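You operate a simulated robot arm through the tools that you are given. There is no shell and no other tool. Be economical: measure what you need, move in short steps, check, and stop when the job is done.

You are at the controls of a simulated robot arm. One attempt, no reset.

## Task
Open the white drawer.

The check looks at the end state, three seconds after you hand in, the way a careful person would. Anything else that was tipped, shoved, dropped, spilled or broken makes it a failure.

## Robot
A 7-joint arm with a two-finger parallel gripper, fixed in place. Base frame: the origin is at the foot of the arm, x ahead of it, y to its left, z up. Lengths are in mm, angles in degrees, forces in N, time in s.
With the tool pointing down near the work surface it reaches from about 280 to 680 mm from the base axis. Its first joint turns from -66.0 to 66.0 degrees. Payload 1.57 kg.
The tool frame sits at the grasp point between the pads (the TCP): z along the fingers, y along the line on which they close. The tips reach 30 mm beyond it. Largest opening 110 mm; finger width 24, thickness 12; the body of the gripper, 48 by 112 mm, starts 78 mm behind the TCP.
Orientation is that of the tool frame in the base frame, as [roll, pitch, yaw] about the fixed x, y, z axes, in that order (R = Rz(yaw) Ry(pitch) Rx(roll)). With the fingers straight down and closing along the base's y, the tool's x points along the base's -x, its y along +y and its z along -z.

## Interface
- The arm moves only by the tool drive_tool. Its argument "deltas" is a list of rows, each a list of 3 entries, a list of its own where there are three numbers: the finger opening in mm, from 0 to 110, then the shift along the tool's x, y, z in mm, then the turn, a rotation vector about the tool's x, y, z in rad. In form: [[grip, [tx, ty, tz], [rx, ry, rz]], ...]. A call has 1 to 8 rows; each row shifts and turns the commanded pose from where the row before left it, along the tool's axes as they then stand. A row lasts 0.2 s, in which the tool goes at most 50 mm and 8.6 degrees; a call with a longer step from one row to the next is refused whole, and so is a gripper value outside its range. Where a pose cannot be reached the arm comes as near as it can. A force on the tool above 40 N (or 10 N above the force at the start of the call, whichever is more), or a blocked arm, ends the call early, and 0.2 s more pass. The fingers move at their own pace (about 108 mm/s each) and stop on an object; they squeeze with about 25 N. The grip force told is the motor's: it shows also when the fingers shut on nothing. Time passes only in rows, and 0.2 s behind the last, so rows that do not move let the fingers close. It gives the time, the measured TCP pose, the force on the tool (base axes), the opening and the grip force at its end, in the units of the frame above (readings bear some noise).
- Cameras (640 x 400 px; columns grow to the right, rows downward): "scene" is fixed at [150.5, -396, 1385.7]; the picture's right is [0.84, -0.54, 0.00], its down [-0.39, -0.61, -0.68] and it looks along [0.37, 0.57, -0.73] (base axes); focal length 315 px, centre (320, 200). "wrist" rides on the gripper at [-36, 0, -80] in the tool frame; the picture's right is [0.00, -1.00, 0.00], its down [0.97, 0.00, -0.24] and it looks along [0.24, 0.00, 0.97] (tool axes); focal length 218 px, centre (320, 200).
- camera(camera): a new picture of that camera. The clock stands still meanwhile.
- probe_pixels(camera, pixels): for up to 12 pixels [column, row] of the newest picture of that camera ("zoom" is the newest enlarged one), the place [x, y, z] in the base frame of the surface seen there, good to about 3 mm. The clock stands still meanwhile.
- inspect(camera, box): a new picture of the part [left, top, right, bottom] of that camera's present view, enlarged. The clock stands still meanwhile.
- close_job(): hands the job in; it is judged then, once.

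Go step by step. Measure first, check grasps and placings, and put right what went wrong. The budget is 60 turns and 26 pictures, counting those below and the enlarged ones. Unless the task says otherwise, let go and move clear before handing in, and close with one line.

The tools are called after "Emit:" by a JSON object that holds its "fn" and its "kwargs". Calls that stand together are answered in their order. drive_tool: Moves the arm, as the interface text tells. Its arguments: {"type":"object","properties":{"deltas":{"type":"array","items":{"type":"array"}}},"required":["deltas"]} The other tools are called the same way: camera (camera) takes a picture; probe_pixels (camera, pixels) gives the place of the surface under pixels of a picture; inspect (camera, box) takes an enlarged picture of a part of a camera's view; close_job () hands the job in.

At the start:

```text
time_s: 0.0
ee_pos: [379.7, -20.3, 1042.9]
orientation: [-180.0, 0.0, 180.0]
ft_force: [0.8, 0.3, -1.0]
width: 110.3
gripper_force: 0.1
```

scene: 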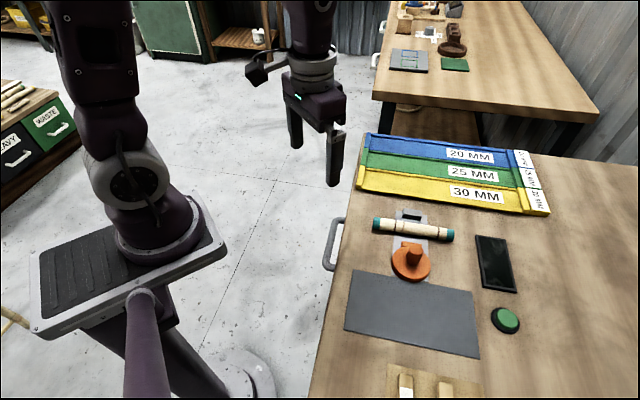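
wrist: 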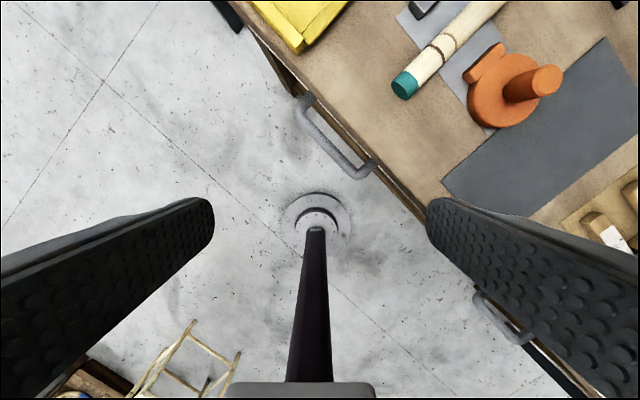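

The pictures show a grey handle at scene (333,245) on the bench's front and another in wrist view at (505,320). I need to find which drawer is white, so I'll zoom in.

Emit:
{"fn": "inspect", "kwargs": {"camera": "wrist", "box": [200, 0, 640, 400]}}

Emit:
{"fn": "inspect", "kwargs": {"camera": "scene", "box": [280, 180, 480, 400]}}

Emit:
{"fn": "inspect", "kwargs": {"camera": "scene", "box": [340, 0, 500, 130]}}

```text
1.00 times, centred on (420, 200) of wrist
```

zoom: 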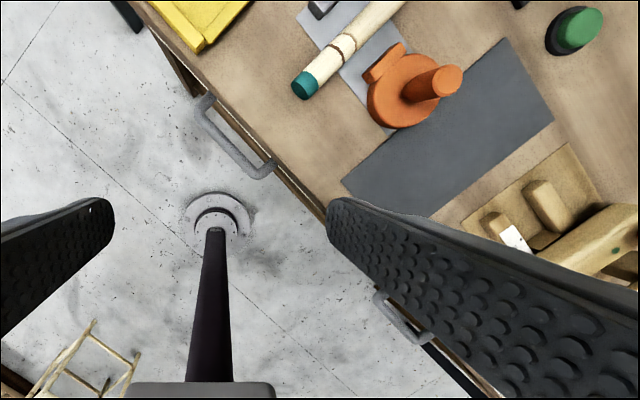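

```text
1.82 times, centred on (380, 290) of scene
```

zoom: 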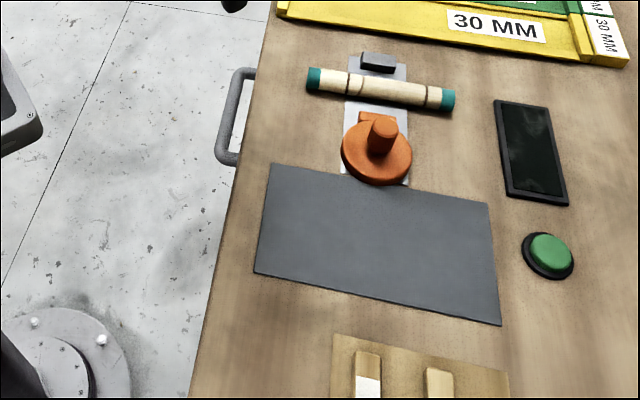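

```text
3.08 times, centred on (420, 65) of scene
```

zoom: 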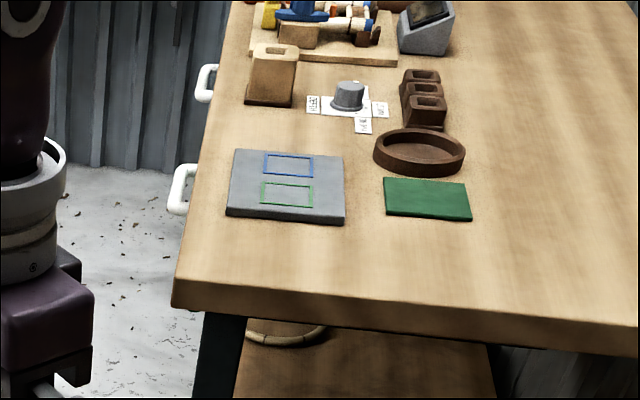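

Two handles show on the near bench and two white ones on the far bench. I'll probe where they are.

Emit:
{"fn": "camera", "kwargs": {"camera": "wrist"}}

Emit:
{"fn": "probe_pixels", "kwargs": {"camera": "scene", "pixels": [[333, 222], [326, 245], [330, 268], [345, 230], [330, 310], [386, 48], [392, 20], [382, 30], [355, 180]]}}

Emit:
{"fn": "probe_pixels", "kwargs": {"camera": "wrist", "pixels": [[299, 112], [330, 152], [355, 175], [371, 163], [280, 75], [415, 205], [480, 295], [500, 320], [522, 342], [533, 334], [565, 370], [480, 30]]}}

```text
20 pictures are left
```

wrist: 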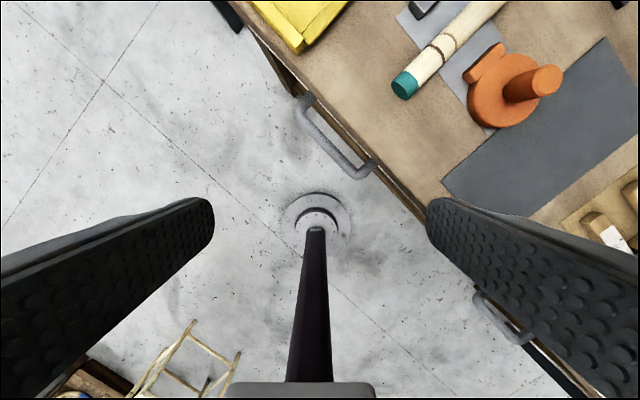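

```text
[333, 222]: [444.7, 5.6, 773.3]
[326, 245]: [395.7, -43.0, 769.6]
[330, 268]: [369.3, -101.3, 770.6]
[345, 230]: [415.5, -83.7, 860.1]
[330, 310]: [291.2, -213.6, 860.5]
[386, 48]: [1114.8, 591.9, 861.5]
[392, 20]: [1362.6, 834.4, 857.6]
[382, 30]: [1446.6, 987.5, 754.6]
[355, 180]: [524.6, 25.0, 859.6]
```

```text
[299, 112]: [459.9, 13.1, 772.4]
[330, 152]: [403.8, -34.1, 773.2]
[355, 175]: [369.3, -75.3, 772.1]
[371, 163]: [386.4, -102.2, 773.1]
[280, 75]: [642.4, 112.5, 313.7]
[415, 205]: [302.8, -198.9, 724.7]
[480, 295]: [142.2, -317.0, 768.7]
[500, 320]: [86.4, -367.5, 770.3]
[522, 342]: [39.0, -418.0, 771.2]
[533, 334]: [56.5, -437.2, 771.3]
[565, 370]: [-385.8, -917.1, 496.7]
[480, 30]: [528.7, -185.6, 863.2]
```

The near handle is a bar at z≈772 running about 45.7° in xy, roots near (460,13) and (386,-102); the second one at (60,-400) is out beyond the joint range. I'll yaw the tool so its x lies along the bar, backing off outward, so that I can then tilt and see the drawer face.

Emit:
{"fn": "drive_tool", "kwargs": {"deltas": [[110, [0, 0, 0], [0, 0, -0.133]], [110, [0, 0, 0], [0, 0, -0.133]], [110, [0, 0, 0], [0, 0, -0.133]], [110, [0, 0, 0], [0, 0, -0.133]], [110, [0, 0, 0], [0, 0, -0.133]], [110, [0, 0, 0], [0, 0, -0.133]]]}}

```text
time_s: 1.4
ee_pos: [379.8, -19.4, 1042.6]
orientation: [-180.0, 0.0, -134.2]
ft_force: [0.0, 0.3, 0.9]
width: 110.0
gripper_force: 0.0
```

Yaw is now -134.2° as meant. Next I tilt the fingers toward the drawer face by about 45°.

Emit:
{"fn": "drive_tool", "kwargs": {"deltas": [[110, [0, 10, 0], [0.131, 0, 0]], [110, [0, 10, 0], [0.131, 0, 0]], [110, [0, 10, 0], [0.131, 0, 0]], [110, [0, 10, 0], [0.131, 0, 0]], [110, [0, 10, 0], [0.131, 0, 0]], [110, [0, 10, 0], [0.131, 0, 0]]]}}

Emit:
{"fn": "camera", "kwargs": {"camera": "wrist"}}

```text
time_s: 2.8
ee_pos: [406.2, 40.4, 1075.3]
orientation: [-138.8, -1.0, -134.8]
ft_force: [-0.4, 0.8, -0.1]
width: 110.2
gripper_force: 0.1
out of reach, approached as far as the arm can: row 3, 4, 5, 6
```

```text
19 pictures are left
```

wrist: 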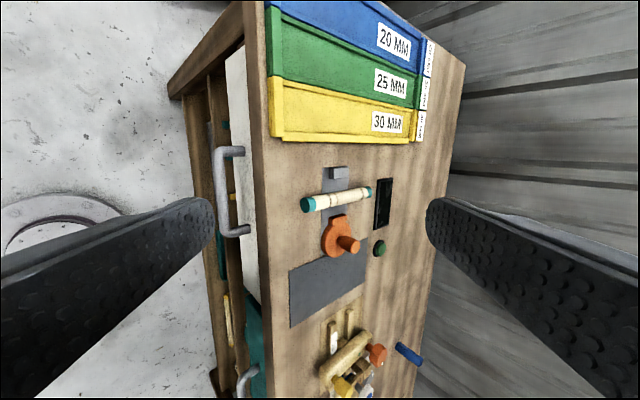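

The white front shows at (245,180) behind the handle at (220,190); the other drawer is teal. I'll measure the handle, front and table edge.

Emit:
{"fn": "probe_pixels", "kwargs": {"camera": "wrist", "pixels": [[217, 155], [218, 175], [220, 195], [222, 215], [226, 233], [238, 151], [245, 229], [240, 180], [235, 100], [250, 270], [255, 180], [262, 180]]}}

Emit:
{"fn": "inspect", "kwargs": {"camera": "wrist", "box": [160, 90, 320, 290]}}

```text
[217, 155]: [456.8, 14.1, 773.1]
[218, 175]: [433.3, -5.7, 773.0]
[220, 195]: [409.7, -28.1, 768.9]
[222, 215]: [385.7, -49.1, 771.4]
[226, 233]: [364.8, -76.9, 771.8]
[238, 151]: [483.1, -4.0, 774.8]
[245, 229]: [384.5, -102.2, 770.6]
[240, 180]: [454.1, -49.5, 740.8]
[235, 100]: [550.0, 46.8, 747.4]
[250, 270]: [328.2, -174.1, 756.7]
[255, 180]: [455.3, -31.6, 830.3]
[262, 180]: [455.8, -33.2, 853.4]
```

```text
2.00 times, centred on (240, 190) of wrist
```

zoom: 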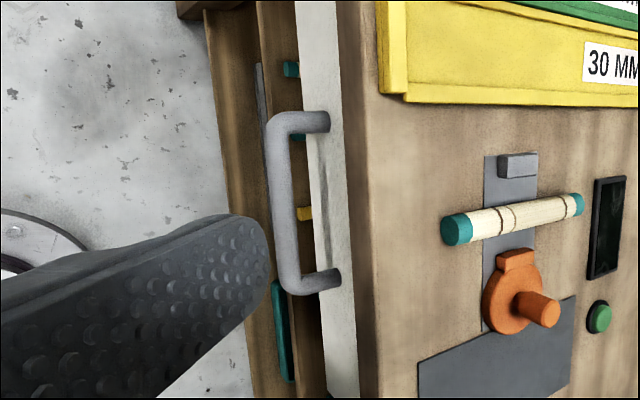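

The bar centre is at about (410,-29,771), with roughly 40 mm clearance to the white front. I'll lower toward a pre-grasp outside the bar in a first half step and see whether the pose tracks.

Emit:
{"fn": "drive_tool", "kwargs": {"deltas": [[50, [6, 20, 20], [0, 0, 0]], [50, [6, 20, 20], [0, 0, 0]], [50, [6, 20, 20], [0, 0, 0]], [50, [6, 20, 20], [0, 0, 0]]]}}

```text
time_s: 3.8
ee_pos: [422.5, 71.4, 1010.6]
orientation: [-138.5, -0.6, -134.5]
ft_force: [0.8, 0.4, -0.1]
width: 50.3
gripper_force: 0.2
out of reach, approached as far as the arm can: row 1, 2, 3, 4
```

That tilt is not reachable this close to the base. A lesser tilt of about 25° also clears the table edge, so I'll untilt some and read the pose.

Emit:
{"fn": "drive_tool", "kwargs": {"deltas": [[50, [0, 0, 0], [-0.12, 0, 0]], [50, [0, 0, 0], [-0.12, 0, 0]], [50, [0, 0, 0], [-0.1, 0, 0]], [50, [0, 0, 0], [0, 0, 0]]]}}

```text
time_s: 4.8
ee_pos: [423.3, 71.2, 1010.6]
orientation: [-158.0, -0.5, -134.4]
ft_force: [-0.1, 0.3, 0.5]
width: 50.3
gripper_force: 0.1
```

The pose now tracks (tilt 22°). Moving to 110 mm back from the bar along the finger axis, at about (380,0,873), with the opening narrowed to 36.

Emit:
{"fn": "drive_tool", "kwargs": {"deltas": [[36, [20, 8.5, 34], [0, 0, 0]], [36, [20, 8.5, 34], [0, 0, 0]], [36, [20, 8.5, 34], [0, 0, 0]], [36, [20, 8.5, 33], [0, 0, 0]]]}}

Emit:
{"fn": "camera", "kwargs": {"camera": "wrist"}}

```text
time_s: 5.8
ee_pos: [379.7, 0.8, 872.4]
orientation: [-158.1, -0.5, -134.4]
ft_force: [-0.8, 0.3, 0.1]
width: 35.7
gripper_force: 0.0
```

```text
17 pictures are left
```

wrist: 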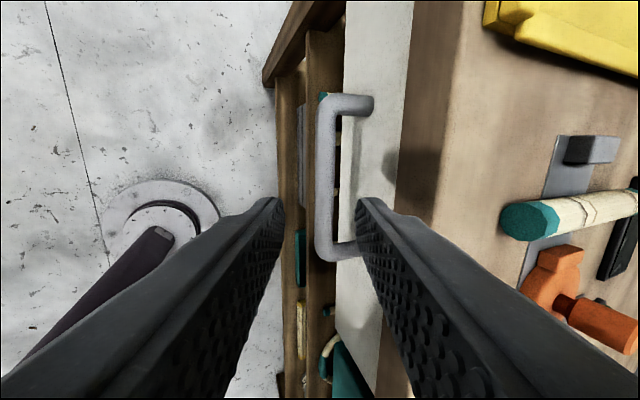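

The bar at (327,180) lies between the fingertips' lines. I'll probe it precisely.

Emit:
{"fn": "probe_pixels", "kwargs": {"camera": "wrist", "pixels": [[318, 180], [326, 140], [326, 180], [326, 220], [334, 180], [355, 104], [355, 180], [375, 180], [400, 180], [412, 180], [326, 102], [326, 250]]}}

```text
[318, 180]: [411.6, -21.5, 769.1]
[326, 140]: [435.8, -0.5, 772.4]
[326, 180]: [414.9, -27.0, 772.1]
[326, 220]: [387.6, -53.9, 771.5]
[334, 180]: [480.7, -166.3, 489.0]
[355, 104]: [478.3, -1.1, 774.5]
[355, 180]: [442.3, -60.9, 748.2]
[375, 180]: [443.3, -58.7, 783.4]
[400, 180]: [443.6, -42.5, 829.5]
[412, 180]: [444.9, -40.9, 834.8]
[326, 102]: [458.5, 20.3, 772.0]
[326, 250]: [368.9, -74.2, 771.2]
```

The bar centre (~(413,-27,766)) lies right on the tool's axis, with 43 mm to the white front. Advancing 105 mm along the axis.

Emit:
{"fn": "drive_tool", "kwargs": {"deltas": [[36, [0, 0, 25], [0, 0, 0]], [36, [0, 0, 25], [0, 0, 0]], [36, [0, 0, 25], [0, 0, 0]], [36, [0, 0, 15], [0, 0, 0]], [36, [0, 0, 15], [0, 0, 0]]]}}

Emit:
{"fn": "camera", "kwargs": {"camera": "wrist"}}

```text
time_s: 7.0
ee_pos: [407.9, -26.8, 775.8]
orientation: [-158.1, -0.6, -134.3]
ft_force: [0.0, 0.2, -0.7]
width: 35.9
gripper_force: 0.1
```

```text
16 pictures are left
```

wrist: 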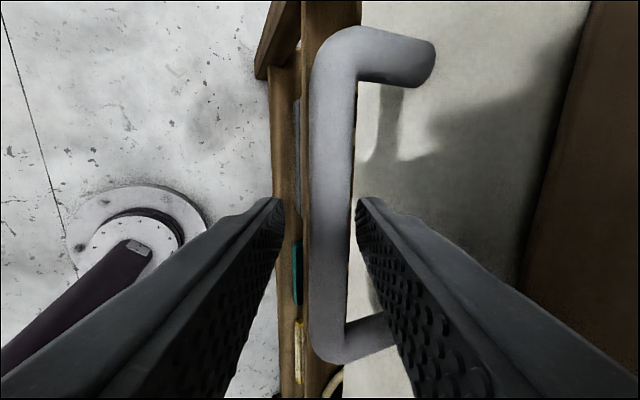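

The bar runs cleanly between the fingers with no contact force. Closing the gripper.

Emit:
{"fn": "drive_tool", "kwargs": {"deltas": [[0, [0, 0, 0], [0, 0, 0]], [0, [0, 0, 0], [0, 0, 0]], [0, [0, 0, 0], [0, 0, 0]]]}}

```text
time_s: 7.8
ee_pos: [408.0, -28.7, 776.3]
orientation: [-158.0, -0.5, -134.4]
ft_force: [1.9, -0.4, 15.6]
width: 18.0
gripper_force: 32.3
```

Gripped at 18 mm with 32 N. Pulling outward horizontally in small steps, 60 mm.

Emit:
{"fn": "drive_tool", "kwargs": {"deltas": [[0, [0, 7.4, -3], [0, 0, 0]], [0, [0, 9.3, -3.7], [0, 0, 0]], [0, [0, 9.3, -3.7], [0, 0, 0]], [0, [0, 9.3, -3.7], [0, 0, 0]], [0, [0, 9.3, -3.7], [0, 0, 0]], [0, [0, 9.3, -3.7], [0, 0, 0]]]}}

Emit:
{"fn": "camera", "kwargs": {"camera": "scene"}}

```text
time_s: 9.2
ee_pos: [367.4, 13.5, 775.3]
orientation: [-158.1, -0.4, -134.3]
ft_force: [8.0, 7.6, 22.6]
width: 18.2
gripper_force: 32.0
```

```text
15 pictures are left
```

scene: 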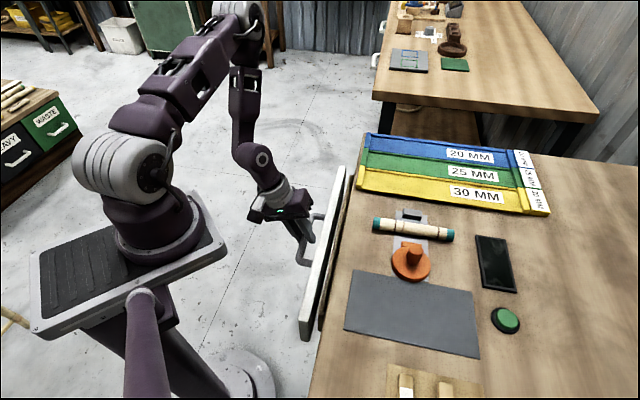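

The white front has come out about 58 mm with moderate forces. I'll continue, with a slight lift to ease the vertical force.

Emit:
{"fn": "drive_tool", "kwargs": {"deltas": [[0, [0, 13.5, -6.6], [0, 0, 0]], [0, [0, 13.9, -5.6], [0, 0, 0]], [0, [0, 13.9, -5.6], [0, 0, 0]], [0, [0, 13.9, -5.6], [0, 0, 0]], [0, [0, 13.9, -5.6], [0, 0, 0]]]}}

```text
time_s: 10.4
ee_pos: [313.1, 65.6, 775.9]
orientation: [-158.1, -0.4, -134.3]
ft_force: [13.8, 11.3, -29.8]
width: 17.7
gripper_force: 32.2
```

Travelled about 133 mm; the vertical force has swung to -30 N, so I ease down about 1 mm while pulling on.

Emit:
{"fn": "drive_tool", "kwargs": {"deltas": [[0, [0, 9.7, -2.8], [0, 0, 0]], [0, [0, 11.1, -4.5], [0, 0, 0]], [0, [0, 11.1, -4.5], [0, 0, 0]], [0, [0, 11.1, -4.5], [0, 0, 0]], [0, [0, 11.1, -4.5], [0, 0, 0]]]}}

Emit:
{"fn": "camera", "kwargs": {"camera": "scene"}}

```text
time_s: 11.6
ee_pos: [270.9, 106.7, 774.8]
orientation: [-158.1, -0.4, -134.3]
ft_force: [16.8, 14.9, 23.0]
width: 17.8
gripper_force: 32.7
```

```text
14 pictures are left
```

scene: 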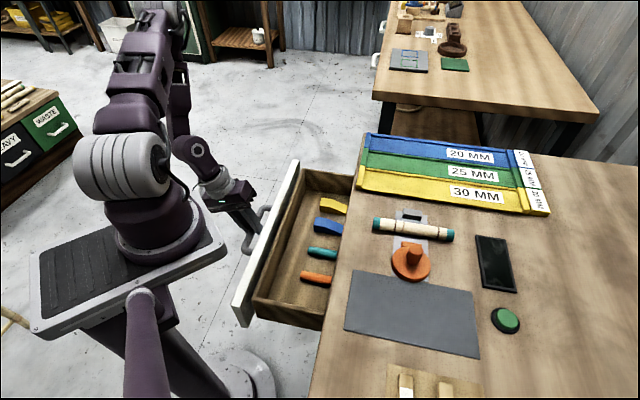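

The drawer is out about 192 mm with its contents undisturbed. I'll try a little more, slowly, to see if it reaches its stop, relieving the lateral force.

Emit:
{"fn": "drive_tool", "kwargs": {"deltas": [[0, [-1, 7.2, -3.6], [0, 0, 0]], [0, [0, 7.4, -3], [0, 0, 0]], [0, [0, 7.4, -3], [0, 0, 0]]]}}

```text
time_s: 12.4
ee_pos: [253.8, 125.2, 775.2]
orientation: [-158.3, -0.6, -134.4]
ft_force: [10.0, 7.7, -22.3]
width: 17.7
gripper_force: 32.3
```

Emit:
{"fn": "drive_tool", "kwargs": {"deltas": [[0, [-0.5, 7.6, -2.4], [0, 0, 0]], [0, [0, 7.4, -3], [0, 0, 0]], [0, [0, 7.4, -3], [0, 0, 0]], [0, [0, 7.4, -3], [0, 0, 0]]]}}

Emit:
{"fn": "camera", "kwargs": {"camera": "scene"}}

```text
time_s: 13.4
ee_pos: [232.6, 145.2, 776.1]
orientation: [-158.1, -0.7, -134.5]
ft_force: [2.7, 1.0, -10.1]
width: 17.7
gripper_force: 32.6
```

```text
13 pictures are left
```

scene: 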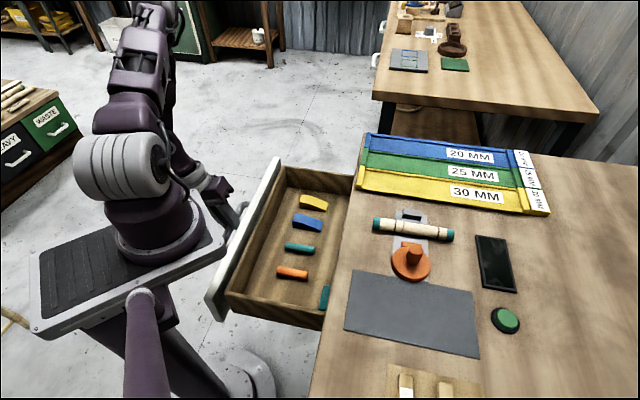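

The drawer is about 245 mm out and its front is now near the robot's base plate, so this is enough. Releasing, to the opening used on approach.

Emit:
{"fn": "drive_tool", "kwargs": {"deltas": [[36, [0, 0, 0], [0, 0, 0]], [36, [0, 0, 0], [0, 0, 0]]]}}

```text
time_s: 14.0
ee_pos: [232.5, 147.6, 776.2]
orientation: [-158.2, -0.4, -134.4]
ft_force: [-0.8, 0.5, 0.7]
width: 35.9
gripper_force: 0.0
```

Released freely. Retreating along the finger axis in small steps.

Emit:
{"fn": "drive_tool", "kwargs": {"deltas": [[36, [0, 0, -10], [0, 0, 0]], [36, [0, 0, -10], [0, 0, 0]], [36, [0, 0, -10], [0, 0, 0]]]}}

```text
time_s: 14.8
ee_pos: [225.1, 154.6, 803.9]
orientation: [-158.2, -0.5, -134.3]
ft_force: [0.0, -0.7, 0.1]
width: 36.1
gripper_force: 0.0
```

The fingertips are now past the bar with no contact. Continuing up and away.

Emit:
{"fn": "drive_tool", "kwargs": {"deltas": [[36, [0, 0, -15], [0, 0, 0]], [36, [0, 0, -15], [0, 0, 0]], [36, [0, -9, -22], [0, 0, 0]], [36, [0, -9, -22], [0, 0, 0]], [36, [0, -9, -22], [0, 0, 0]]]}}

Emit:
{"fn": "camera", "kwargs": {"camera": "scene"}}

```text
time_s: 16.0
ee_pos: [218.5, 163.7, 903.1]
orientation: [-158.0, -0.6, -134.4]
ft_force: [-1.1, -0.6, 0.4]
width: 35.7
gripper_force: 0.0
```

```text
12 pictures are left
```

scene: 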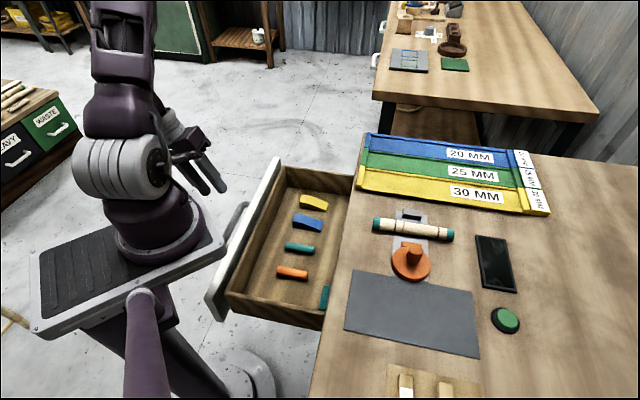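

The drawer stays open at (280,240), the gripper is clear at (210,175), and everything on the bench is where it was. Handing in.

Emit:
{"fn": "close_job", "kwargs": {}}

```text
The job is handed in.
```

The white drawer is open by about 245 mm, the gripper has let go and moved clear, and nothing on the bench or in the drawer looks disturbed.
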